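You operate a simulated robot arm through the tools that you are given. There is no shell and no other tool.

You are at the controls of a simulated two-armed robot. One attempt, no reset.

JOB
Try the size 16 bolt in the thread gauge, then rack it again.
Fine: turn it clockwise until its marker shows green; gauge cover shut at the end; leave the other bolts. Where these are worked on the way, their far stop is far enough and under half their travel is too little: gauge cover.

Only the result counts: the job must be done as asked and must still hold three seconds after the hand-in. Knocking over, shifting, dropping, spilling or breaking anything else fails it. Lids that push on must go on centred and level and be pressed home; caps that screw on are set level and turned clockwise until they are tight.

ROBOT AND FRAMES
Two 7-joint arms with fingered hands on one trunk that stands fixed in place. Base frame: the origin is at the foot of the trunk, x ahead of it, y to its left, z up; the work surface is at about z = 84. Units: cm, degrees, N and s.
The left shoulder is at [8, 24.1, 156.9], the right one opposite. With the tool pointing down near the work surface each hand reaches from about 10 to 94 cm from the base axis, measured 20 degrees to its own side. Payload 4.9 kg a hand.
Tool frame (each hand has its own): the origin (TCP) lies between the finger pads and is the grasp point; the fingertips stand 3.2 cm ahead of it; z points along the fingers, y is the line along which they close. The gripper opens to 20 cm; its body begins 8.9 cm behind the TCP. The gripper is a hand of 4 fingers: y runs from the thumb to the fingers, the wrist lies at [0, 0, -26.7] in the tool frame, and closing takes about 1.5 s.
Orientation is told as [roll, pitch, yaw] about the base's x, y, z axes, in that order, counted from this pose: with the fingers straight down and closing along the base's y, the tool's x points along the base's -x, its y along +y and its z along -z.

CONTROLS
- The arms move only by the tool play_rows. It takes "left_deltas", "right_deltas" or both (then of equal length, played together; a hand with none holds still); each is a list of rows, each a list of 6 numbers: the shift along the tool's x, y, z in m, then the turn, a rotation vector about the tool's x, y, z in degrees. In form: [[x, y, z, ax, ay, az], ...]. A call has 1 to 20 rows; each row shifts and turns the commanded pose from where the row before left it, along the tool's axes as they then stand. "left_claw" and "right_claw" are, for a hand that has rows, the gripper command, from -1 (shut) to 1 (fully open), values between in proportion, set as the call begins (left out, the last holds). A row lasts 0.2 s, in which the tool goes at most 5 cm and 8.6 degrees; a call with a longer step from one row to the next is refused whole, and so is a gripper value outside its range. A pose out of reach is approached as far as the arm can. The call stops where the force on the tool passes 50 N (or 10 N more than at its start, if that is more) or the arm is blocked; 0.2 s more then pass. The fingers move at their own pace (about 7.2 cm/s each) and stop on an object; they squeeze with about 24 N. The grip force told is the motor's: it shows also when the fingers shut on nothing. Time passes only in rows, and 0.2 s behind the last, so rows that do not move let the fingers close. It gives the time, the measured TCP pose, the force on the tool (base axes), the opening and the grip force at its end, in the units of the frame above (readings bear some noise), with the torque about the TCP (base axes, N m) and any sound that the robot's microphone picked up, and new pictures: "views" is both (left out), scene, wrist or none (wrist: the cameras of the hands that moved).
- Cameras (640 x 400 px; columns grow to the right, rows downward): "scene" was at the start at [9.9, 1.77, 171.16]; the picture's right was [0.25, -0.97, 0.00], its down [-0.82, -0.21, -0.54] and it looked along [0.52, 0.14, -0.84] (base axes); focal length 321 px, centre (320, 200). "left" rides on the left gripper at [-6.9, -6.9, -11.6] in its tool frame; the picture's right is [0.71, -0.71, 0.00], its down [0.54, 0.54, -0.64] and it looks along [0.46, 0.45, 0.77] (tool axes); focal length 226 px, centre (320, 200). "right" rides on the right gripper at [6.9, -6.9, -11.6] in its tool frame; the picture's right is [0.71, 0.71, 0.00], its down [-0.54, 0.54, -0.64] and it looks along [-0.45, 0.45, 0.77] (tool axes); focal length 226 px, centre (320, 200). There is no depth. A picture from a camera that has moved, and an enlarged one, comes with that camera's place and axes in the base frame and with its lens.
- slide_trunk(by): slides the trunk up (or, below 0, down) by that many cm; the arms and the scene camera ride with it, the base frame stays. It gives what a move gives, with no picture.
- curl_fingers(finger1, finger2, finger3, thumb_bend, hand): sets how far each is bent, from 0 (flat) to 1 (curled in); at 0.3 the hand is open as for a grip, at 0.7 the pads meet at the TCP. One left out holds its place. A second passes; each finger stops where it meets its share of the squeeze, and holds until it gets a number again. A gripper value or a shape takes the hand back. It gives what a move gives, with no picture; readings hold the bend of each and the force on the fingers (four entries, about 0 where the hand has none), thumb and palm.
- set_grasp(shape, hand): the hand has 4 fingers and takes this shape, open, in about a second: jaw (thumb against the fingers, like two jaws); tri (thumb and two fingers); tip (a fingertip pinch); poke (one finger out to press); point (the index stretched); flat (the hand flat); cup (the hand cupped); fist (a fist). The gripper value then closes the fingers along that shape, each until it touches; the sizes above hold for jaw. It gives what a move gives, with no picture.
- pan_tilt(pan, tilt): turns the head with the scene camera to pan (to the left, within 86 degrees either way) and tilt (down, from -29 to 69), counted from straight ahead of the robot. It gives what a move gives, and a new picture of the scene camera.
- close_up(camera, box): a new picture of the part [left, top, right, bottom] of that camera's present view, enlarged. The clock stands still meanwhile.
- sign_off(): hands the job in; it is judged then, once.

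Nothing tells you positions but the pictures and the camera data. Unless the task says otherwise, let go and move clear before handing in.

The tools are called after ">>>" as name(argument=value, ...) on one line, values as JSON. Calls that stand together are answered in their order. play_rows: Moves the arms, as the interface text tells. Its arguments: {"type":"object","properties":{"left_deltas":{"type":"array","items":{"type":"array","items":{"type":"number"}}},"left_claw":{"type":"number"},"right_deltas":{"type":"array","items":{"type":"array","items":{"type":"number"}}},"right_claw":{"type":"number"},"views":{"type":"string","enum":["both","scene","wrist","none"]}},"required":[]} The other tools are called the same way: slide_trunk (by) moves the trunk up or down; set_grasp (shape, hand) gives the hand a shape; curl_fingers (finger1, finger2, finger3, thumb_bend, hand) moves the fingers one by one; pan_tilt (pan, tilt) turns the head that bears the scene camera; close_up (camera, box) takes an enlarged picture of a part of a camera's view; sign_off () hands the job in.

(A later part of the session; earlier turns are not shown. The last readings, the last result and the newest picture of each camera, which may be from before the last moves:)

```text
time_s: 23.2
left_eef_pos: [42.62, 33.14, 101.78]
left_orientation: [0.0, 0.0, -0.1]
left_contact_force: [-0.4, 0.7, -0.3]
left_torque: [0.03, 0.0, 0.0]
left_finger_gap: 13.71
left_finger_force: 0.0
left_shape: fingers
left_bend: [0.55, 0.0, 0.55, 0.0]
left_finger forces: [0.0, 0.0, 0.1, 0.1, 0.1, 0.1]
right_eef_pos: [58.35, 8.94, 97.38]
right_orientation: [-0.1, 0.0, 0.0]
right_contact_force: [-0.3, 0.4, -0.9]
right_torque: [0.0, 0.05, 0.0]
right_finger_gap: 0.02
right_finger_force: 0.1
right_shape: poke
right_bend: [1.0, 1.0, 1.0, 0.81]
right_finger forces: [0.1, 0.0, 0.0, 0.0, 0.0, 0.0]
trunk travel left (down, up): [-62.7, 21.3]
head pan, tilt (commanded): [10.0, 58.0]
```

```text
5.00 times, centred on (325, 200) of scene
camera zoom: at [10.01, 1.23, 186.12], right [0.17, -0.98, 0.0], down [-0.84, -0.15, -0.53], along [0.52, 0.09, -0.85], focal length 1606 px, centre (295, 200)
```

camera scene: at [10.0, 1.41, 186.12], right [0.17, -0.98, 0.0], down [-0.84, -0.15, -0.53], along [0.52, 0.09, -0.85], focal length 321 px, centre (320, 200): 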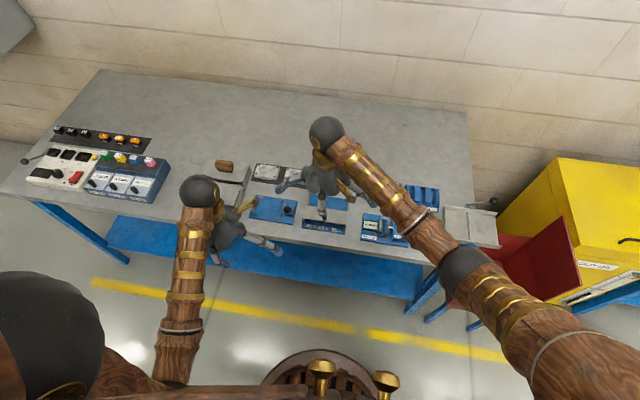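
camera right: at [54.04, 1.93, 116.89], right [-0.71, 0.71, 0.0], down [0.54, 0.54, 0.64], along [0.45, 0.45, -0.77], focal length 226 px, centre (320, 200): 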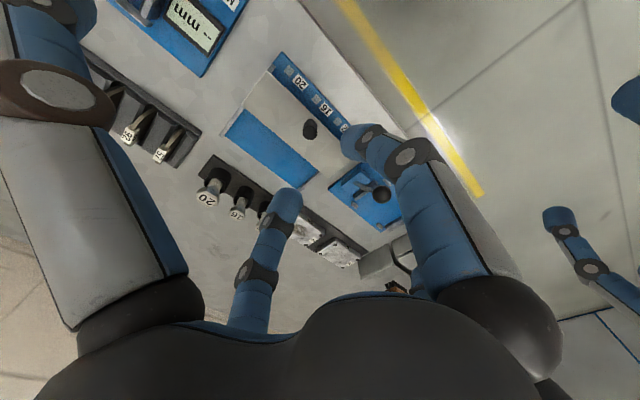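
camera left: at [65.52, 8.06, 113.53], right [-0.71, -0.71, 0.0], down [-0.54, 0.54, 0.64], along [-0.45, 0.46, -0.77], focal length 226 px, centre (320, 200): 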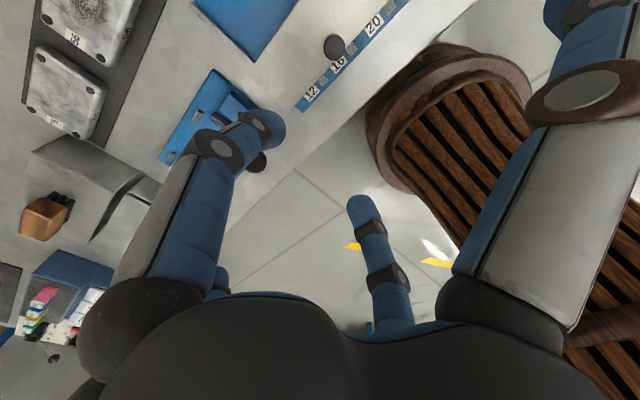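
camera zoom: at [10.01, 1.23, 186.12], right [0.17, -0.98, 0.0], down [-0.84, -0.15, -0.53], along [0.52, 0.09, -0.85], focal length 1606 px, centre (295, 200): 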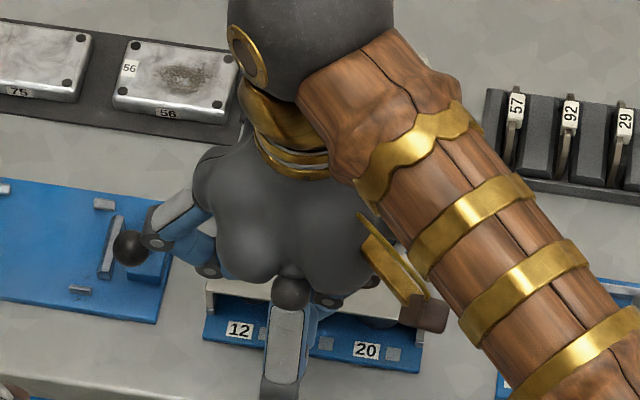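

>>> play_rows(right_deltas=[[0, 0, 0.01, 0, 0, 0], [0, 0, 0.01, 0, 0, 0], [0, 0, 0.011, 0, 0, 0]], views="none")

>>> close_up(camera="right", box=[180, 40, 440, 240])

>>> close_up(camera="scene", box=[280, 160, 370, 240])

```text
time_s: 24.0
left_eef_pos: [42.61, 33.11, 101.81]
left_orientation: [0.0, 0.0, -0.1]
left_contact_force: [-0.2, 0.2, 0.0]
left_torque: [0.01, 0.01, 0.04]
left_finger_gap: 13.74
left_finger_force: 0.0
left_shape: fingers
left_bend: [0.55, 0.0, 0.55, 0.0]
left_finger forces: [0.0, 0.0, 0.0, 0.0, 0.0, 0.1]
right_eef_pos: [58.42, 8.95, 94.23]
right_orientation: [0.0, 0.0, 0.2]
right_contact_force: [0.8, -0.3, -0.4]
right_torque: [-0.02, -0.02, -0.02]
right_finger_gap: 0.0
right_finger_force: 0.1
right_shape: poke
right_bend: [1.0, 1.0, 1.0, 0.81]
right_finger forces: [0.0, 0.0, 0.0, 0.1, 0.0, 0.1]
trunk travel left (down, up): [-62.7, 21.3]
head pan, tilt (commanded): [10.0, 58.0]
```

```text
2.00 times, centred on (310, 140) of right
camera zoom: at [51.58, 2.2, 105.82], right [-0.71, 0.71, 0.0], down [0.54, 0.54, 0.64], along [0.45, 0.45, -0.77], focal length 452 px, centre (340, 320)
```

zoom: 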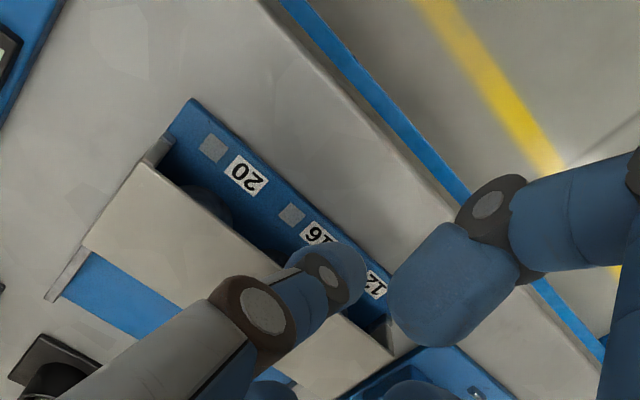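

```text
5.00 times, centred on (325, 200) of scene
camera zoom: at [9.95, 1.21, 186.12], right [0.17, -0.98, 0.0], down [-0.84, -0.15, -0.53], along [0.52, 0.09, -0.85], focal length 1606 px, centre (295, 200)
```

zoom: 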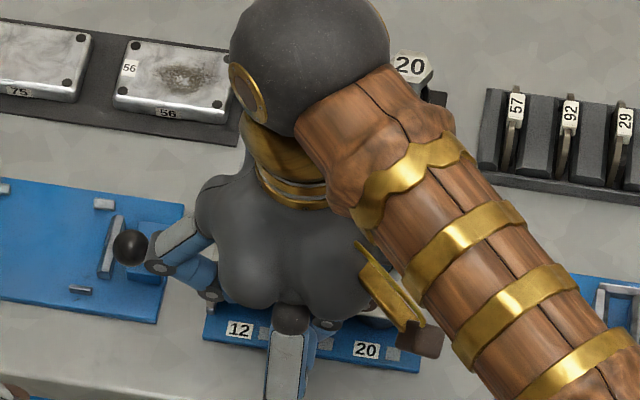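

>>> play_rows(right_deltas=[[-0.01, 0, 0, 0, 0, 0], [-0.01, 0, 0, 0, 0, 0], [-0.01, 0, 0, 0, 0, 0], [-0.01, 0, 0, 0, 0, 0]], views="none")

>>> close_up(camera="right", box=[180, 40, 440, 240])

>>> close_up(camera="scene", box=[280, 160, 370, 240])

```text
time_s: 25.0
left_eef_pos: [42.5, 33.13, 101.8]
left_orientation: [0.0, 0.0, 0.0]
left_contact_force: [0.4, -0.2, -0.2]
left_torque: [0.03, -0.01, -0.01]
left_finger_gap: 13.74
left_finger_force: 0.0
left_shape: fingers
left_bend: [0.55, 0.0, 0.55, 0.0]
left_finger forces: [0.0, 0.1, 0.0, 0.0, 0.0, 0.0]
right_eef_pos: [62.53, 9.12, 94.26]
right_orientation: [0.0, 0.0, -0.1]
right_contact_force: [-0.3, -0.5, 3.5]
right_torque: [-0.07, 0.03, 0.03]
right_finger_gap: 0.01
right_finger_force: 0.1
right_shape: poke
right_bend: [1.0, 1.0, 1.0, 0.81]
right_finger forces: [0.1, 0.1, 0.1, 0.1, 3.2, 0.0]
trunk travel left (down, up): [-62.7, 21.3]
head pan, tilt (commanded): [10.0, 58.0]
```

```text
2.00 times, centred on (310, 140) of right
camera zoom: at [55.63, 2.15, 105.79], right [-0.71, 0.71, 0.0], down [0.54, 0.54, 0.64], along [0.45, 0.45, -0.77], focal length 452 px, centre (340, 320)
```

zoom: 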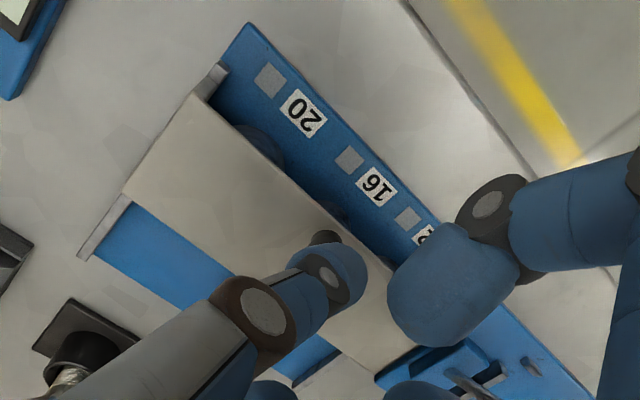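

```text
5.00 times, centred on (325, 200) of scene
camera zoom: at [10.0, 1.21, 186.13], right [0.17, -0.98, 0.0], down [-0.84, -0.15, -0.53], along [0.52, 0.09, -0.85], focal length 1606 px, centre (295, 200)
```

zoom: 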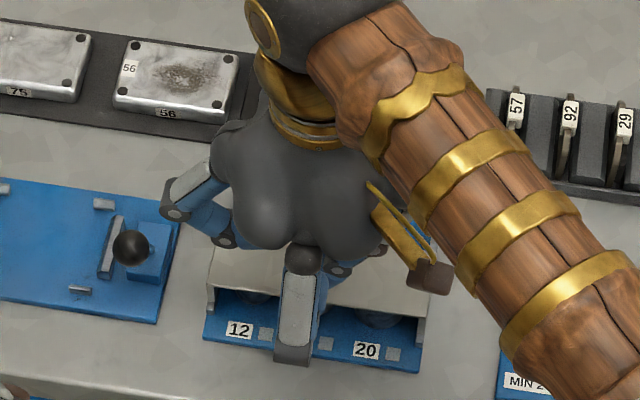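

The thumb tip rode up onto the knob (3.5 N upward), so the knob is lower than I estimated. I'll lift off, go back in front of it, and turn the hand 45° clockwise so the curled fingers clear the neighbouring ball lever and the wrist camera looks from the front.

>>> play_rows(right_deltas=[[0, 0, -0.02, 0, 0, 0], [0.02, 0, -0.01, 0, 0, 0], [0.02, 0, 0, 0, 0, 0], [0.005, -0.003, 0, 0, 0, 7.5], [0, 0, 0, 0, 0, 7.5], [0, 0, 0, 0, 0, 7.5], [0, 0, 0, 0, 0, 7.5], [0, 0, 0, 0, 0, 7.5], [0, 0, 0, 0, 0, 7.5], [0, 0, 0, 0, 0, 0]], views="both")

```text
time_s: 27.2
left_eef_pos: [42.65, 33.13, 101.69]
left_orientation: [0.0, 0.0, 0.1]
left_contact_force: [-0.5, 0.2, -0.1]
left_torque: [-0.01, -0.03, 0.0]
left_finger_gap: 13.73
left_finger_force: 0.0
left_shape: fingers
left_bend: [0.55, 0.0, 0.55, 0.0]
left_finger forces: [0.0, 0.1, 0.0, 0.0, 0.0, 0.0]
right_eef_pos: [57.97, 8.8, 97.15]
right_orientation: [-0.1, 0.0, -45.0]
right_contact_force: [-0.6, 0.4, 0.0]
right_torque: [-0.03, -0.02, -0.05]
right_finger_gap: 0.0
right_finger_force: 0.1
right_shape: poke
right_bend: [1.0, 1.0, 1.0, 0.81]
right_finger forces: [0.0, 0.0, 0.0, 0.0, 0.0, 0.0]
trunk travel left (down, up): [-62.7, 21.3]
head pan, tilt (commanded): [10.0, 58.0]
camera scene: at [9.99, 1.2, 186.12], right [0.17, -0.98, 0.0], down [-0.84, -0.15, -0.53], along [0.52, 0.09, -0.85], focal length 321 px, centre (320, 200)
camera right: at [48.29, 8.78, 108.8], right [0.0, 1.0, 0.0], down [0.77, 0.0, 0.64], along [0.64, 0.0, -0.77], focal length 226 px, centre (320, 200)
```

scene: 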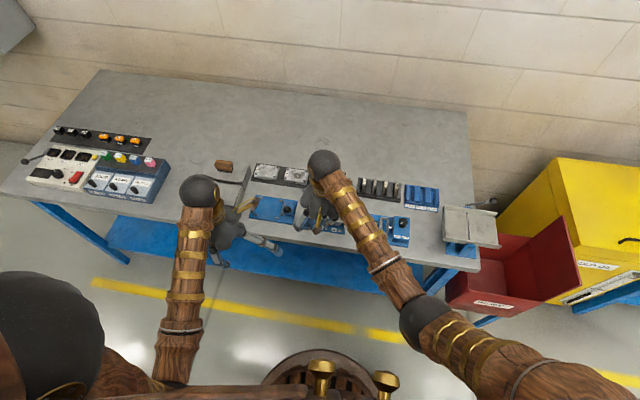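
right: 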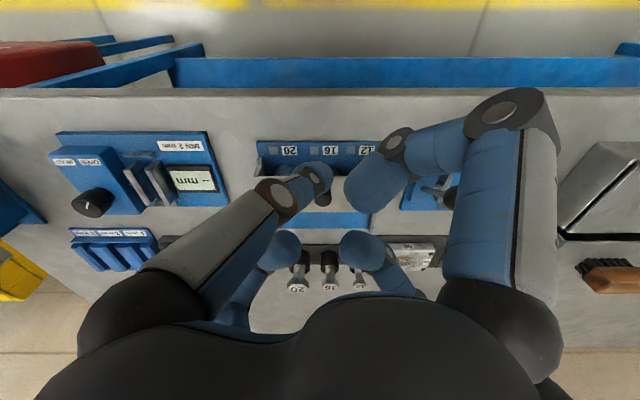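

>>> close_up(camera="right", box=[240, 120, 400, 220])

>>> close_up(camera="right", box=[240, 220, 400, 320])

```text
4.00 times, centred on (320, 170) of right
camera zoom: at [48.29, 8.78, 108.8], right [0.0, 1.0, 0.0], down [0.77, 0.0, 0.64], along [0.64, 0.0, -0.77], focal length 904 px, centre (320, 320)
```

zoom: 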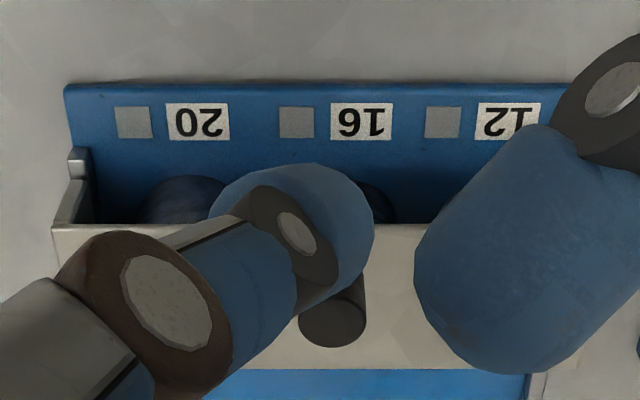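

```text
4.00 times, centred on (320, 270) of right
camera zoom: at [48.29, 8.78, 108.8], right [0.0, 1.0, 0.0], down [0.77, 0.0, 0.64], along [0.64, 0.0, -0.77], focal length 904 px, centre (320, -80)
```

zoom: 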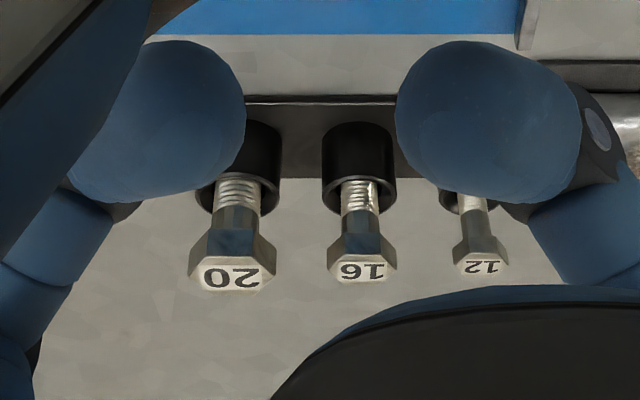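

From this front view the knob is at about (63.3, 9.05) with its top at z≈91, and bolt 16 at about (82.2, 10.4) with its top near z≈90. I'll lower the thumb tip to z≈89.3 in front of the knob and push it backward.

>>> play_rows(right_deltas=[[0.0035, 0.0035, 0.02, 0, 0, 0], [0, 0, 0.02, 0, 0, 0], [0, 0, 0.007, 0, 0, 0], [-0.00707, 0.00707, 0, 0, 0, 0], [-0.00707, 0.00707, 0, 0, 0, 0], [-0.00707, 0.00707, 0, 0, 0, 0], [-0.00707, 0.00707, 0, 0, 0, 0], [-0.00707, 0.00707, 0, 0, 0, 0]], views="none")

>>> close_up(camera="right", box=[240, 120, 400, 220])

```text
time_s: 29.0
left_eef_pos: [42.62, 33.22, 101.82]
left_orientation: [0.0, 0.0, 0.0]
left_contact_force: [0.2, -1.2, -0.6]
left_torque: [0.02, 0.0, 0.0]
left_finger_gap: 13.76
left_finger_force: 0.1
left_shape: fingers
left_bend: [0.55, 0.0, 0.55, 0.0]
left_finger forces: [0.1, 0.2, 0.1, 0.0, 0.1, 0.0]
right_eef_pos: [63.03, 9.18, 92.4]
right_orientation: [-0.1, 0.0, -44.9]
right_contact_force: [-0.6, 0.3, -0.5]
right_torque: [0.03, 0.0, 0.0]
right_finger_gap: 0.01
right_finger_force: 0.1
right_shape: poke
right_bend: [1.0, 1.0, 1.0, 0.81]
right_finger forces: [0.0, 0.0, 0.1, 0.1, 0.2, 0.0]
trunk travel left (down, up): [-62.7, 21.3]
head pan, tilt (commanded): [10.0, 58.0]
```

```text
4.00 times, centred on (320, 170) of right
camera zoom: at [53.35, 9.27, 104.02], right [0.0, 1.0, 0.0], down [0.77, 0.0, 0.64], along [0.64, 0.0, -0.77], focal length 904 px, centre (320, 320)
```

zoom: 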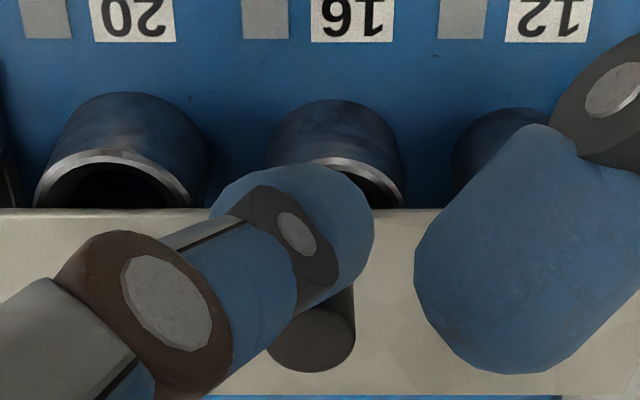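

The cover is sliding back and the socket rims are appearing. I'll keep pushing toward the far stop.

>>> play_rows(right_deltas=[[-0.00707, 0.00707, 0, 0, 0, 0], [-0.00707, 0.00707, 0, 0, 0, 0], [-0.00707, 0.00707, 0, 0, 0, 0], [-0.00707, 0.00707, 0, 0, 0, 0]], views="none")

>>> close_up(camera="right", box=[220, 100, 420, 225])

```text
time_s: 30.0
left_eef_pos: [42.63, 33.25, 101.76]
left_orientation: [0.1, 0.0, 0.0]
left_contact_force: [0.2, 0.3, -0.5]
left_torque: [0.01, 0.04, -0.01]
left_finger_gap: 13.72
left_finger_force: 0.1
left_shape: fingers
left_bend: [0.55, 0.0, 0.55, 0.0]
left_finger forces: [0.1, 0.0, 0.0, 0.0, 0.0, 0.0]
right_eef_pos: [67.15, 9.22, 92.57]
right_orientation: [0.0, 0.0, -45.0]
right_contact_force: [-1.0, -0.2, 0.1]
right_torque: [0.01, 0.02, 0.01]
right_finger_gap: 0.0
right_finger_force: 0.1
right_shape: poke
right_bend: [1.0, 1.0, 1.0, 0.81]
right_finger forces: [0.0, 0.0, 0.0, 0.0, 0.3, 0.0]
trunk travel left (down, up): [-62.7, 21.3]
head pan, tilt (commanded): [10.0, 58.0]
```

```text
3.20 times, centred on (320, 162) of right
camera zoom: at [57.41, 9.29, 104.1], right [0.0, 1.0, 0.0], down [0.77, 0.0, 0.64], along [0.64, 0.0, -0.77], focal length 723 px, centre (320, 320)
```

zoom: 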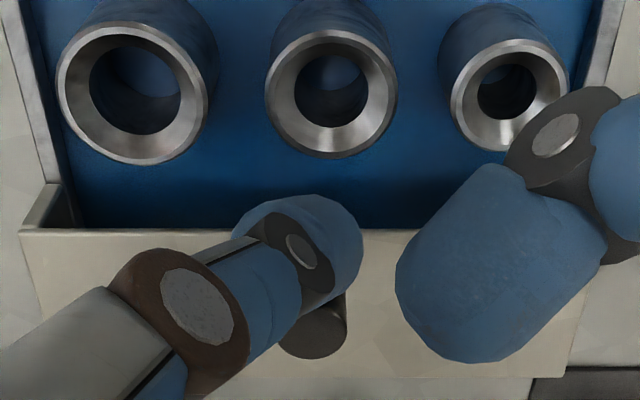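

>>> play_rows(right_deltas=[[-0.00707, 0.00707, 0, 0, 0, 0], [-0.00707, 0.00707, 0, 0, 0, 0], [-0.00707, 0.00707, 0, 0, 0, 0]], views="none")

>>> close_up(camera="right", box=[220, 100, 420, 225])

```text
time_s: 30.9
left_eef_pos: [42.51, 32.99, 101.92]
left_orientation: [0.0, -0.2, -0.1]
left_contact_force: [-0.5, -0.4, 0.9]
left_torque: [0.02, 0.03, 0.01]
left_finger_gap: 13.72
left_finger_force: 0.0
left_shape: fingers
left_bend: [0.55, 0.0, 0.55, 0.0]
left_finger forces: [0.0, 0.1, 0.0, 0.1, 0.1, 0.0]
right_eef_pos: [68.8, 9.55, 92.45]
right_orientation: [-0.7, 0.8, -44.6]
right_contact_force: [-46.9, 8.9, 27.4]
right_torque: [0.07, 1.19, -0.27]
right_finger_gap: 0.0
right_finger_force: 0.2
right_shape: poke
right_bend: [1.0, 1.0, 1.0, 0.8]
right_finger forces: [0.0, 0.0, 0.0, 0.0, 47.6, 0.1]
trunk travel left (down, up): [-62.7, 21.3]
head pan, tilt (commanded): [10.0, 58.0]
stopped in row 3 (right hand): the force on the tool passed its limit at 52 N (the readings are from after the stop); the commanded pose is now the measured one
```

```text
3.20 times, centred on (320, 162) of right
camera zoom: at [59.28, 9.57, 104.22], right [-0.01, 1.0, 0.0], down [0.78, 0.0, 0.63], along [0.63, 0.01, -0.78], focal length 723 px, centre (320, 320)
```

zoom: 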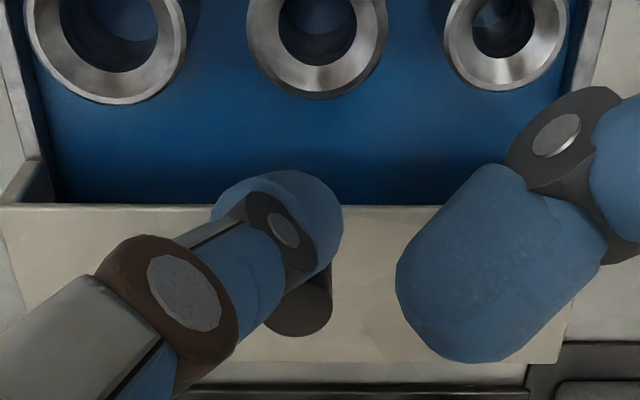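

The cover hit its far stop. I'll back off the knob, rise clear, and look at the open gauge.

>>> play_rows(right_deltas=[[0.0106, -0.0106, 0, 0, 0, 0], [0.0106, -0.0106, -0.01, 0, 0, 0], [0, 0, -0.04, 0, 0, 0], [0, 0, -0.04, 0, 0, 0], [0, 0, -0.03, 0, 0, 0], [0, 0, 0, 0, 0, 0]], views="both")

```text
time_s: 32.3
left_eef_pos: [42.61, 33.07, 101.89]
left_orientation: [0.0, 0.0, 0.0]
left_contact_force: [0.2, -0.3, -0.8]
left_torque: [-0.02, 0.01, -0.01]
left_finger_gap: 13.73
left_finger_force: 0.0
left_shape: fingers
left_bend: [0.55, 0.0, 0.55, 0.0]
left_finger forces: [0.0, 0.0, 0.0, 0.0, 0.0, 0.0]
right_eef_pos: [66.57, 9.37, 104.44]
right_orientation: [-0.5, 0.5, -44.8]
right_contact_force: [-0.1, 0.2, -0.7]
right_torque: [0.02, 0.0, 0.02]
right_finger_gap: 0.0
right_finger_force: 0.1
right_shape: poke
right_bend: [1.0, 1.0, 1.0, 0.81]
right_finger forces: [0.1, 0.0, 0.0, 0.0, 0.0, 0.0]
trunk travel left (down, up): [-62.7, 21.3]
head pan, tilt (commanded): [10.0, 58.0]
camera scene: at [9.86, 1.23, 186.13], right [0.17, -0.98, 0.0], down [-0.83, -0.15, -0.53], along [0.52, 0.09, -0.85], focal length 321 px, centre (320, 200)
camera right: at [57.05, 9.33, 116.1], right [0.0, 1.0, 0.0], down [0.77, 0.0, 0.64], along [0.64, 0.0, -0.77], focal length 226 px, centre (320, 200)
```

scene: 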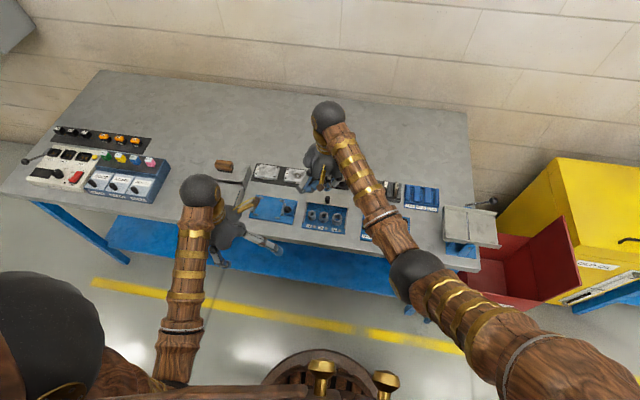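
right: 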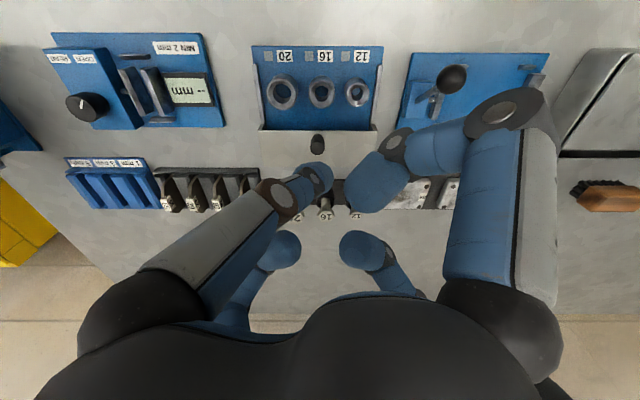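

>>> close_up(camera="right", box=[240, 40, 400, 140])

>>> close_up(camera="right", box=[270, 160, 380, 230])

>>> close_up(camera="scene", box=[295, 190, 359, 240])

```text
4.00 times, centred on (320, 90) of right
camera zoom: at [57.05, 9.33, 116.1], right [0.0, 1.0, 0.0], down [0.77, 0.0, 0.64], along [0.64, 0.0, -0.77], focal length 904 px, centre (320, 640)
```

zoom: 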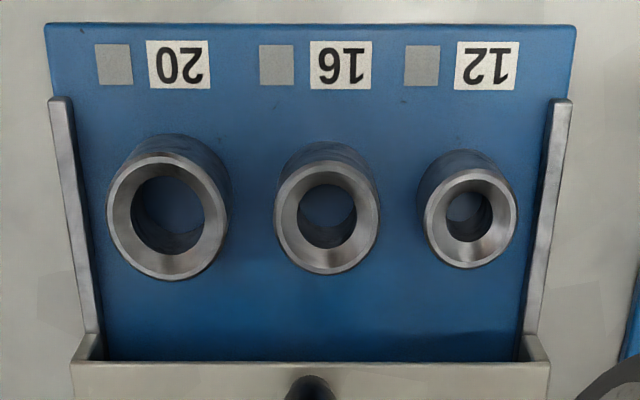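

```text
5.71 times, centred on (325, 195) of right
camera zoom: at [57.05, 9.33, 116.1], right [0.0, 1.0, 0.0], down [0.77, 0.0, 0.64], along [0.64, 0.0, -0.77], focal length 1292 px, centre (291, 229)
```

zoom: 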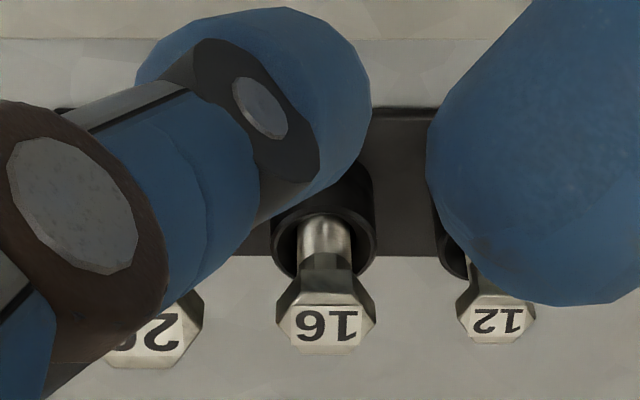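

```text
8.00 times, centred on (327, 215) of scene
camera zoom: at [9.86, 1.23, 186.13], right [0.17, -0.98, 0.0], down [-0.83, -0.15, -0.53], along [0.52, 0.09, -0.85], focal length 2569 px, centre (264, 80)
```

zoom: 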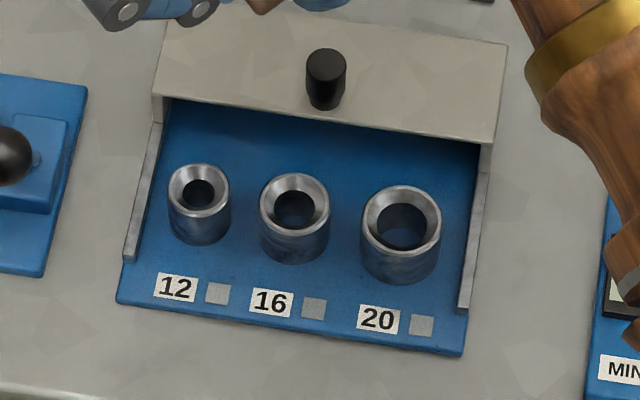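

The cover stays open; socket 16 is at about (64.9, 9.5) with its rim near z≈86.7, and bolt 16's head top is at about (82.15, 10.35, 90.0). I'll turn the hand back to yaw 0, level it, and prepare a pinch with fingers 1 and 3 (along base x) with the other two flat.

>>> play_rows(right_deltas=[[0, 0, -0.01, -0.7, 0, 0], [0, 0, -0.01, 0, 0, -7.5], [0, 0, -0.01, 0, 0, -7.5], [0, 0, 0, 0, 0, -7.5], [0, 0, 0, 0, 0, -7.5], [0, 0, 0, 0, 0, -7.5], [0, 0, 0, 0, 0, -7.3], [0, 0, 0, 0, 0, 0]], views="none")

>>> curl_fingers(hand="right", finger1=0.6, finger2=0.0, finger3=0.6, thumb_bend=0.0)

>>> play_rows(right_deltas=[[-0.04, 0.002, 0, 0, 0, 0], [-0.04, 0.003, 0, 0, 0, 0], [-0.04, 0.003, 0, 0, 0, 0], [-0.036, 0.002, 0, 0, 0, 0], [0, 0, 0, 0, 0, 0]], views="both")

```text
time_s: 34.1
left_eef_pos: [42.66, 33.0, 101.77]
left_orientation: [0.0, 0.1, 0.0]
left_contact_force: [-0.4, -0.1, 0.7]
left_torque: [-0.04, 0.02, 0.0]
left_finger_gap: 13.73
left_finger_force: 0.0
left_shape: fingers
left_bend: [0.55, 0.0, 0.55, 0.0]
left_finger forces: [0.0, 0.0, 0.1, 0.1, 0.0, 0.0]
right_eef_pos: [66.72, 9.38, 107.28]
right_orientation: [0.5, 0.1, 0.1]
right_contact_force: [0.2, 0.2, -0.1]
right_torque: [-0.05, 0.01, -0.03]
right_finger_gap: 0.01
right_finger_force: 0.1
right_shape: poke
right_bend: [1.0, 1.0, 1.0, 0.81]
right_finger forces: [0.0, 0.0, 0.0, 0.0, 0.0, 0.0]
trunk travel left (down, up): [-62.7, 21.3]
head pan, tilt (commanded): [10.0, 58.0]
```

```text
time_s: 35.1
left_eef_pos: [42.67, 33.17, 101.83]
left_orientation: [0.1, 0.0, -0.1]
left_contact_force: [0.5, -0.3, -0.2]
left_torque: [-0.02, -0.02, 0.0]
left_finger_gap: 13.73
left_finger_force: 0.0
left_shape: fingers
left_bend: [0.55, 0.0, 0.55, 0.0]
left_finger forces: [0.0, 0.0, 0.0, 0.0, 0.1, 0.0]
right_eef_pos: [66.7, 9.19, 107.27]
right_orientation: [0.5, 0.1, 0.0]
right_contact_force: [0.2, -1.3, -0.4]
right_torque: [0.01, -0.02, -0.02]
right_finger_gap: 13.3
right_finger_force: 0.1
right_shape: fingers
right_bend: [0.6, 0.01, 0.6, 0.0]
right_finger forces: [0.0, 0.1, 0.0, 0.0, 0.0, 0.0]
trunk travel left (down, up): [-62.7, 21.3]
head pan, tilt (commanded): [10.0, 58.0]
```

```text
time_s: 36.3
left_eef_pos: [42.79, 33.09, 101.82]
left_orientation: [0.0, -0.1, 0.0]
left_contact_force: [-0.2, 0.1, -0.1]
left_torque: [-0.02, -0.03, -0.02]
left_finger_gap: 13.74
left_finger_force: 0.0
left_shape: fingers
left_bend: [0.55, 0.0, 0.55, 0.0]
left_finger forces: [0.0, 0.1, 0.0, 0.0, 0.0, 0.0]
right_eef_pos: [82.51, 10.55, 107.2]
right_orientation: [0.5, 0.0, 0.1]
right_contact_force: [-0.2, -0.2, 0.5]
right_torque: [0.04, -0.01, -0.02]
right_finger_gap: 13.35
right_finger_force: 0.0
right_shape: fingers
right_bend: [0.6, 0.0, 0.6, 0.0]
right_finger forces: [0.0, 0.0, 0.1, 0.1, 0.0, 0.0]
trunk travel left (down, up): [-62.7, 21.3]
head pan, tilt (commanded): [10.0, 58.0]
camera scene: at [10.0, 1.18, 186.12], right [0.17, -0.98, 0.0], down [-0.84, -0.15, -0.53], along [0.52, 0.09, -0.85], focal length 321 px, centre (320, 200)
camera right: at [75.56, 3.47, 118.85], right [-0.71, 0.71, 0.01], down [0.54, 0.54, 0.65], along [0.45, 0.46, -0.76], focal length 226 px, centre (320, 200)
```

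scene: 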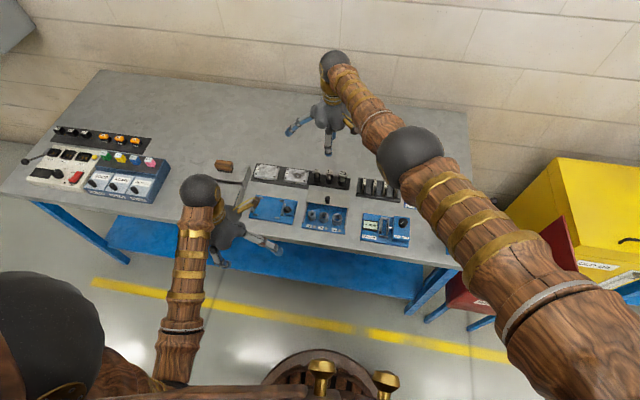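
right: 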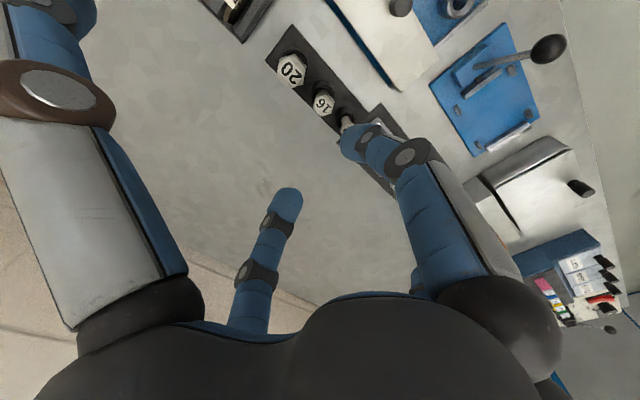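

>>> close_up(camera="right", box=[260, 40, 388, 120])

>>> close_up(camera="scene", box=[300, 150, 364, 190])

```text
5.00 times, centred on (324, 80) of right
camera zoom: at [75.56, 3.47, 118.85], right [-0.71, 0.71, 0.01], down [0.54, 0.54, 0.65], along [0.45, 0.46, -0.76], focal length 1130 px, centre (300, 800)
```

zoom: 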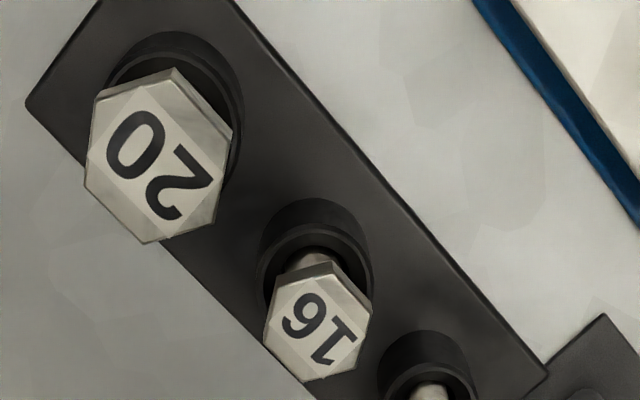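

```text
10.00 times, centred on (332, 170) of scene
camera zoom: at [10.0, 1.18, 186.12], right [0.17, -0.98, 0.0], down [-0.84, -0.15, -0.53], along [0.52, 0.09, -0.85], focal length 3211 px, centre (200, 500)
```

zoom: 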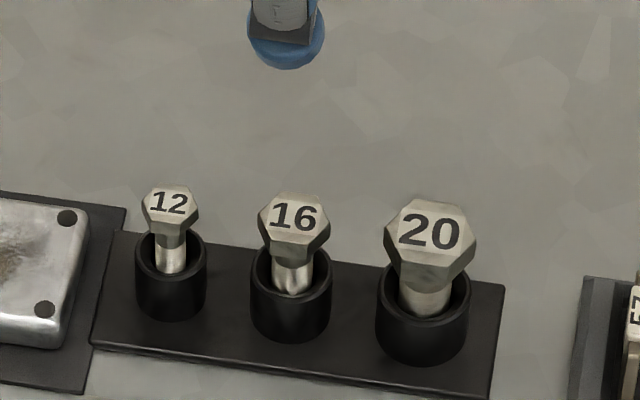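

The wrist view from above puts the head of bolt 16 nearer (81.2, 10.1) with its top at z≈91. I'll level the hand, shift over it and descend to z≈98 for a better look.

>>> play_rows(right_deltas=[[0.0126, -0.004, 0, 0.5, 0, 0], [0, 0, 0.03, 0, 0, 0], [0, 0, 0.03, 0, 0, 0], [0, 0, 0.03, 0, 0, 0], [0, 0, 0, 0, 0, 0]], views="wrist")

>>> close_up(camera="right", box=[256, 80, 384, 160])

>>> close_up(camera="scene", box=[280, 130, 376, 190])

```text
time_s: 37.5
left_eef_pos: [42.78, 33.08, 101.85]
left_orientation: [0.0, 0.0, 0.1]
left_contact_force: [-0.3, 0.4, 0.2]
left_torque: [0.01, 0.0, 0.0]
left_finger_gap: 13.73
left_finger_force: 0.2
left_shape: fingers
left_bend: [0.55, 0.0, 0.55, 0.0]
left_finger forces: [0.1, 0.1, 0.0, 0.0, 0.1, 0.0]
right_eef_pos: [79.35, 9.62, 98.97]
right_orientation: [0.1, 0.1, 0.0]
right_contact_force: [0.7, 0.1, 0.0]
right_torque: [0.0, -0.01, 0.01]
right_finger_gap: 13.35
right_finger_force: 0.2
right_shape: fingers
right_bend: [0.6, 0.0, 0.6, 0.0]
right_finger forces: [0.0, 0.0, 0.1, 0.0, 0.0, 0.1]
right hand out of reach, approached as far as the arm can: row 3, 4
trunk travel left (down, up): [-62.7, 21.3]
head pan, tilt (commanded): [10.0, 58.0]
camera right: at [72.48, 2.74, 110.59], right [-0.71, 0.71, 0.0], down [0.54, 0.54, 0.64], along [0.45, 0.46, -0.77], focal length 226 px, centre (320, 200)
```

right: 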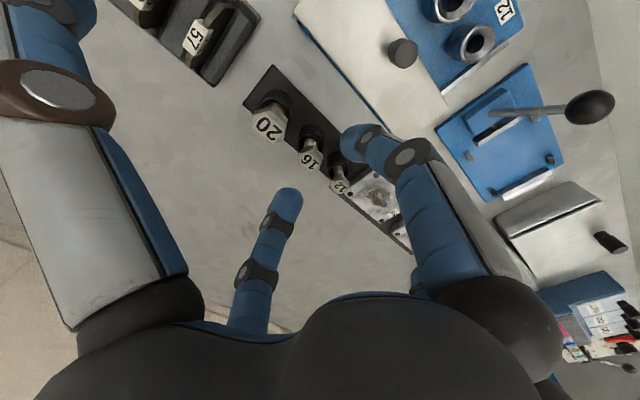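

```text
5.00 times, centred on (320, 120) of right
camera zoom: at [72.48, 2.74, 110.59], right [-0.71, 0.71, 0.0], down [0.54, 0.54, 0.64], along [0.45, 0.46, -0.77], focal length 1130 px, centre (320, 600)
```

zoom: 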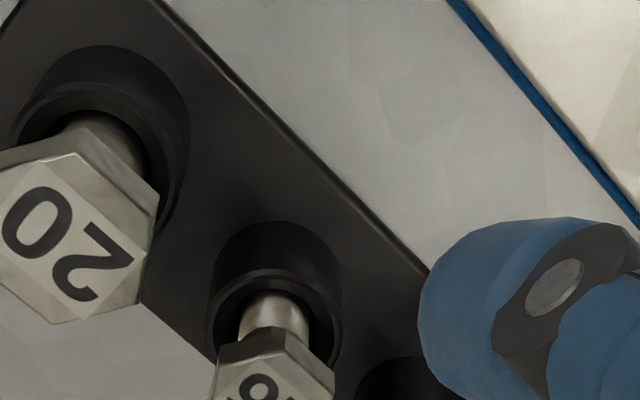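

```text
6.67 times, centred on (328, 160) of scene
camera zoom: at [10.0, 1.17, 186.12], right [0.17, -0.98, 0.0], down [-0.84, -0.15, -0.53], along [0.52, 0.09, -0.85], focal length 2141 px, centre (267, 467)
```

zoom: 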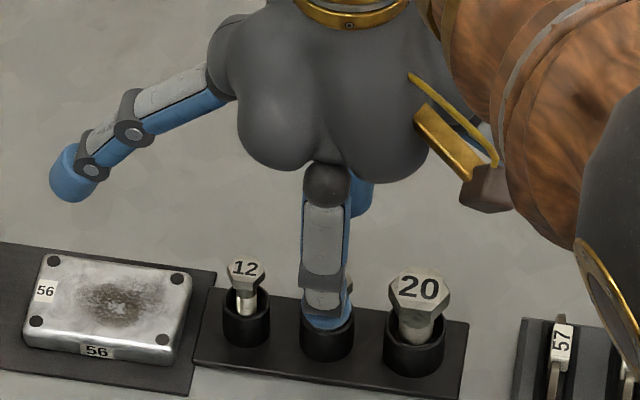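

The right arm hit its maximum reach because the trunk is raised. I'll raise both hands and then lower the trunk so that the shoulder comes nearer to the rack.

>>> play_rows(right_deltas=[[0.017, 0, -0.036, 0, 0, 0], [0.017, 0, -0.036, 0, 0, 0], [0.017, 0, -0.036, 0, 0, 0], [0.017, 0, -0.036, 0, 0, 0], [0.017, 0, -0.036, 0, 0, 0], [0.017, 0, -0.036, 0, 0, 0], [0.017, 0, -0.036, 0, 0, 0]], left_deltas=[[0.005, 0, -0.036, 0, 0, 0], [0.005, 0, -0.036, 0, 0, 0], [0.005, 0, -0.036, 0, 0, 0], [0.005, 0, -0.036, 0, 0, 0], [0.005, 0, -0.036, 0, 0, 0], [0.005, 0, -0.036, 0, 0, 0], [0.005, 0, -0.036, 0, 0, 0]], views="scene")

```text
time_s: 39.1
left_eef_pos: [39.24, 33.0, 127.01]
left_orientation: [0.1, 0.1, -0.1]
left_contact_force: [-0.9, 0.1, -0.1]
left_torque: [-0.02, 0.0, 0.0]
left_finger_gap: 13.71
left_finger_force: 0.0
left_shape: fingers
left_bend: [0.55, 0.0, 0.55, 0.0]
left_finger forces: [0.0, 0.0, 0.0, 0.1, 0.0, 0.0]
right_eef_pos: [82.03, 16.99, 119.28]
right_orientation: [-0.1, 0.1, 0.1]
right_contact_force: [0.1, -0.1, -0.2]
right_torque: [0.01, -0.08, 0.0]
right_finger_gap: 13.32
right_finger_force: 0.0
right_shape: fingers
right_bend: [0.6, 0.0, 0.6, 0.0]
right_finger forces: [0.1, 0.0, 0.0, 0.0, 0.1, 0.0]
right hand out of reach, approached as far as the arm can: row 1, 2, 3, 4, 5, 6, 7
trunk travel left (down, up): [-62.7, 21.3]
head pan, tilt (commanded): [10.0, 58.0]
camera scene: at [9.88, 1.19, 186.11], right [0.17, -0.98, 0.0], down [-0.83, -0.15, -0.53], along [0.52, 0.09, -0.85], focal length 321 px, centre (320, 200)
```

scene: 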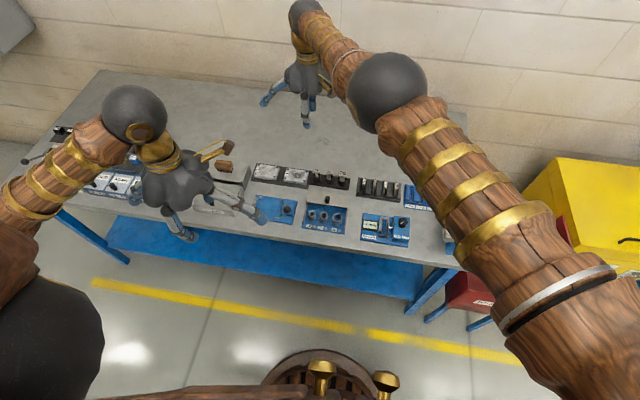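

>>> play_rows(right_deltas=[[0.03, 0, 0, 0, 0, 0], [0.03, 0, 0, 0, 0, 0]], views="none")

```text
time_s: 39.7
left_eef_pos: [39.14, 33.27, 127.12]
left_orientation: [0.0, 0.0, 0.0]
left_contact_force: [-0.2, -0.3, -0.3]
left_torque: [0.0, -0.04, -0.01]
left_finger_gap: 13.73
left_finger_force: 0.0
left_shape: fingers
left_bend: [0.55, 0.0, 0.55, 0.0]
left_finger forces: [0.1, 0.1, 0.0, 0.0, 0.0, 0.0]
right_eef_pos: [80.72, 19.19, 118.57]
right_orientation: [-0.1, 0.3, 0.0]
right_contact_force: [-0.5, 0.3, 0.7]
right_torque: [-0.03, -0.03, 0.0]
right_finger_gap: 13.33
right_finger_force: 0.0
right_shape: fingers
right_bend: [0.6, 0.0, 0.6, 0.0]
right_finger forces: [0.0, 0.1, 0.0, 0.0, 0.1, 0.1]
right hand out of reach, approached as far as the arm can: row 1, 2
trunk travel left (down, up): [-62.7, 21.3]
head pan, tilt (commanded): [10.0, 58.0]
```

>>> play_rows(right_deltas=[[0.0, -0.03, 0, 0, 0, 0], [0.0, -0.03, 0, 0, 0, 0]], views="none")

>>> play_rows(right_deltas=[[0.02, -0.03, 0, 0, 0, 0], [0.02, -0.03, 0, 0, 0, 0]], views="scene")

```text
time_s: 40.3
left_eef_pos: [39.27, 33.03, 127.04]
left_orientation: [0.1, 0.1, 0.1]
left_contact_force: [-0.2, 0.3, 0.5]
left_torque: [0.0, 0.03, 0.0]
left_finger_gap: 13.74
left_finger_force: 0.1
left_shape: fingers
left_bend: [0.55, 0.0, 0.55, 0.0]
left_finger forces: [0.0, 0.1, 0.0, 0.1, 0.0, 0.1]
right_eef_pos: [83.28, 14.48, 117.91]
right_orientation: [0.1, 0.4, 0.0]
right_contact_force: [0.4, 0.5, -0.5]
right_torque: [0.04, 0.03, 0.02]
right_finger_gap: 13.29
right_finger_force: 0.0
right_shape: fingers
right_bend: [0.6, 0.0, 0.6, 0.0]
right_finger forces: [0.0, 0.0, 0.1, 0.1, 0.1, 0.0]
right hand out of reach, approached as far as the arm can: row 1, 2
trunk travel left (down, up): [-62.7, 21.3]
head pan, tilt (commanded): [10.0, 58.0]
```

```text
time_s: 40.9
left_eef_pos: [39.16, 32.93, 126.98]
left_orientation: [0.2, 0.1, 0.0]
left_contact_force: [-0.2, 0.4, -0.9]
left_torque: [0.04, 0.0, 0.02]
left_finger_gap: 13.71
left_finger_force: 0.0
left_shape: fingers
left_bend: [0.55, 0.0, 0.55, 0.0]
left_finger forces: [0.0, 0.1, 0.0, 0.0, 0.0, 0.0]
right_eef_pos: [84.54, 10.93, 116.81]
right_orientation: [0.0, 0.4, 0.1]
right_contact_force: [0.2, -0.8, 0.1]
right_torque: [0.01, 0.02, 0.01]
right_finger_gap: 13.3
right_finger_force: 0.1
right_shape: fingers
right_bend: [0.6, 0.0, 0.6, 0.0]
right_finger forces: [0.1, 0.0, 0.0, 0.0, 0.0, 0.0]
right hand out of reach, approached as far as the arm can: row 1, 2
trunk travel left (down, up): [-62.7, 21.3]
head pan, tilt (commanded): [10.0, 58.0]
camera scene: at [10.16, 0.97, 186.11], right [0.17, -0.98, 0.0], down [-0.84, -0.15, -0.53], along [0.52, 0.09, -0.85], focal length 321 px, centre (320, 200)
```

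scene: 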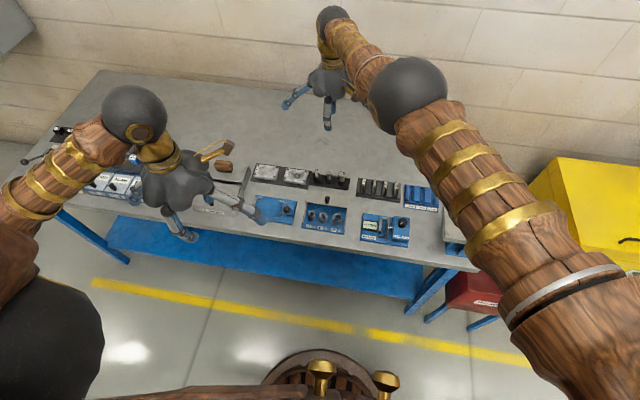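

The arm is stretched straight (wrist about 89 cm from the shoulder), so it only slides around a sphere. I'll command full steps directly toward the shoulder to get the elbow bending again.

>>> play_rows(right_deltas=[[0.042, -0.019, -0.016, 0, 0, 0], [0.042, -0.019, -0.016, 0, 0, 0]], views="none")

```text
time_s: 41.5
left_eef_pos: [39.31, 33.03, 126.93]
left_orientation: [0.1, 0.0, -0.1]
left_contact_force: [-0.2, 0.0, -0.2]
left_torque: [0.02, 0.04, -0.02]
left_finger_gap: 13.7
left_finger_force: 0.0
left_shape: fingers
left_bend: [0.55, 0.0, 0.55, 0.0]
left_finger forces: [0.0, 0.1, 0.0, 0.0, 0.0, 0.0]
right_eef_pos: [84.76, 11.27, 117.88]
right_orientation: [0.0, 0.2, 0.0]
right_contact_force: [-0.1, -1.2, -0.8]
right_torque: [-0.01, -0.03, -0.01]
right_finger_gap: 13.34
right_finger_force: 0.1
right_shape: fingers
right_bend: [0.6, 0.0, 0.6, 0.0]
right_finger forces: [0.0, 0.0, 0.1, 0.0, 0.0, 0.2]
right hand out of reach, approached as far as the arm can: row 1, 2
trunk travel left (down, up): [-62.7, 21.3]
head pan, tilt (commanded): [10.0, 58.0]
```

>>> play_rows(right_deltas=[[0, 0, 0, 0, 0, -8], [0, 0, 0, 0, 0, -8]], views="none")

>>> play_rows(right_deltas=[[0.03, 0, 0, 0, 0, 0], [0.03, 0, 0, 0, 0, 0]], views="none")

```text
time_s: 42.1
left_eef_pos: [39.26, 33.09, 127.07]
left_orientation: [0.0, 0.0, 0.0]
left_contact_force: [-0.3, 0.3, -0.2]
left_torque: [0.02, 0.0, -0.02]
left_finger_gap: 13.72
left_finger_force: 0.0
left_shape: fingers
left_bend: [0.55, 0.0, 0.55, 0.0]
left_finger forces: [0.0, 0.1, 0.0, 0.0, 0.0, 0.0]
right_eef_pos: [84.93, 11.3, 117.76]
right_orientation: [0.1, 0.2, 16.1]
right_contact_force: [-0.1, 0.1, -1.0]
right_torque: [0.03, 0.04, 0.01]
right_finger_gap: 13.31
right_finger_force: 0.1
right_shape: fingers
right_bend: [0.6, 0.0, 0.6, 0.0]
right_finger forces: [0.0, 0.0, 0.0, 0.1, 0.0, 0.0]
trunk travel left (down, up): [-62.7, 21.3]
head pan, tilt (commanded): [10.0, 58.0]
```

```text
time_s: 42.7
left_eef_pos: [39.2, 33.16, 126.9]
left_orientation: [0.0, 0.0, 0.0]
left_contact_force: [-1.1, -0.1, -0.1]
left_torque: [0.01, 0.02, 0.0]
left_finger_gap: 13.69
left_finger_force: 0.0
left_shape: fingers
left_bend: [0.55, 0.0, 0.55, 0.0]
left_finger forces: [0.0, 0.0, 0.0, 0.0, 0.0, 0.1]
right_eef_pos: [84.39, 11.85, 117.09]
right_orientation: [0.0, 0.2, 16.1]
right_contact_force: [0.6, -0.3, -0.4]
right_torque: [0.01, -0.01, 0.02]
right_finger_gap: 13.35
right_finger_force: 0.0
right_shape: fingers
right_bend: [0.6, 0.0, 0.6, 0.0]
right_finger forces: [0.0, 0.0, 0.1, 0.0, 0.1, 0.1]
right hand out of reach, approached as far as the arm can: row 1, 2
trunk travel left (down, up): [-62.7, 21.3]
head pan, tilt (commanded): [10.0, 58.0]
```

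>>> play_rows(right_deltas=[[-0.0126, 0.0018, -0.038, 0, 0, 0], [-0.0126, 0.0018, -0.038, 0, 0, 0]], views="none")

>>> play_rows(right_deltas=[[0.03, 0, 0, 0, 0, 0], [0.03, 0, 0, 0, 0, 0]], views="none")

>>> play_rows(right_deltas=[[0.0126, -0.0018, 0.038, 0, 0, 0], [0.0126, -0.0018, 0.038, 0, 0, 0]], views="none")

```text
time_s: 43.3
left_eef_pos: [39.15, 33.13, 127.03]
left_orientation: [0.0, 0.0, 0.0]
left_contact_force: [-0.7, -0.4, -0.3]
left_torque: [-0.01, -0.01, -0.02]
left_finger_gap: 13.73
left_finger_force: 0.1
left_shape: fingers
left_bend: [0.55, 0.0, 0.55, 0.0]
left_finger forces: [0.0, 0.0, 0.1, 0.0, 0.1, 0.0]
right_eef_pos: [85.59, 12.37, 124.92]
right_orientation: [0.0, 0.1, 15.9]
right_contact_force: [0.8, 0.0, 0.1]
right_torque: [-0.02, -0.01, 0.04]
right_finger_gap: 13.31
right_finger_force: 0.0
right_shape: fingers
right_bend: [0.6, 0.0, 0.6, 0.0]
right_finger forces: [0.0, 0.0, 0.1, 0.0, 0.0, 0.0]
right hand out of reach, approached as far as the arm can: row 2
trunk travel left (down, up): [-62.7, 21.3]
head pan, tilt (commanded): [10.0, 58.0]
```

```text
time_s: 43.9
left_eef_pos: [39.24, 33.09, 126.99]
left_orientation: [0.0, -0.1, 0.0]
left_contact_force: [0.4, -0.7, 0.3]
left_torque: [-0.02, 0.01, 0.04]
left_finger_gap: 13.71
left_finger_force: 0.1
left_shape: fingers
left_bend: [0.55, 0.0, 0.55, 0.0]
left_finger forces: [0.0, 0.0, 0.0, 0.0, 0.0, 0.0]
right_eef_pos: [85.16, 12.61, 124.54]
right_orientation: [-0.1, 0.4, 16.0]
right_contact_force: [0.8, 0.6, 0.7]
right_torque: [-0.02, -0.02, -0.04]
right_finger_gap: 13.32
right_finger_force: 0.0
right_shape: fingers
right_bend: [0.6, 0.0, 0.6, 0.0]
right_finger forces: [0.0, 0.0, 0.0, 0.0, 0.0, 0.1]
right hand out of reach, approached as far as the arm can: row 1, 2
trunk travel left (down, up): [-62.7, 21.3]
head pan, tilt (commanded): [10.0, 58.0]
```

```text
time_s: 44.5
left_eef_pos: [39.48, 33.07, 126.99]
left_orientation: [0.0, 0.1, 0.0]
left_contact_force: [-0.7, 0.1, 0.3]
left_torque: [0.01, 0.02, 0.0]
left_finger_gap: 13.72
left_finger_force: 0.1
left_shape: fingers
left_bend: [0.55, 0.0, 0.55, 0.0]
left_finger forces: [0.0, 0.1, 0.0, 0.1, 0.0, 0.0]
right_eef_pos: [84.31, 12.21, 116.64]
right_orientation: [0.0, 0.2, 16.0]
right_contact_force: [-0.2, 0.4, -0.4]
right_torque: [-0.02, 0.03, -0.03]
right_finger_gap: 13.33
right_finger_force: 0.0
right_shape: fingers
right_bend: [0.6, 0.0, 0.6, 0.0]
right_finger forces: [0.0, 0.0, 0.0, 0.0, 0.0, 0.0]
right hand out of reach, approached as far as the arm can: row 1, 2
trunk travel left (down, up): [-62.7, 21.3]
head pan, tilt (commanded): [10.0, 58.0]
```

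>>> pan_tilt(pan=-10, tilt=40)

```text
time_s: 45.3
left_eef_pos: [39.32, 33.11, 126.97]
left_orientation: [0.0, -0.1, 0.0]
left_contact_force: [-0.3, -0.3, -0.3]
left_torque: [0.01, -0.02, 0.0]
left_finger_gap: 13.74
left_finger_force: 0.1
left_shape: fingers
left_bend: [0.55, 0.0, 0.55, 0.0]
left_finger forces: [0.0, 0.1, 0.0, 0.0, 0.1, 0.1]
right_eef_pos: [84.04, 12.2, 116.6]
right_orientation: [0.0, 0.2, 16.0]
right_contact_force: [0.9, 0.2, -0.2]
right_torque: [-0.03, -0.01, -0.01]
right_finger_gap: 13.36
right_finger_force: 0.0
right_shape: fingers
right_bend: [0.6, 0.0, 0.6, 0.0]
right_finger forces: [0.0, 0.0, 0.0, 0.0, 0.0, 0.1]
trunk travel left (down, up): [-62.7, 21.3]
head pan, tilt (commanded): [-10.0, 40.0]
camera scene: at [11.54, -1.43, 188.55], right [-0.17, -0.98, 0.0], down [-0.63, 0.11, -0.77], along [0.75, -0.13, -0.64], focal length 321 px, centre (320, 200)
```

scene: 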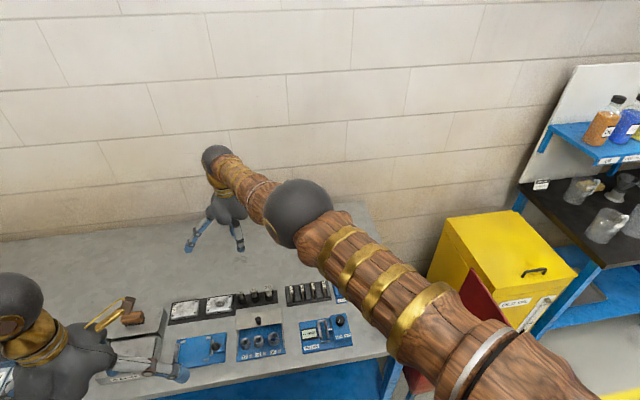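

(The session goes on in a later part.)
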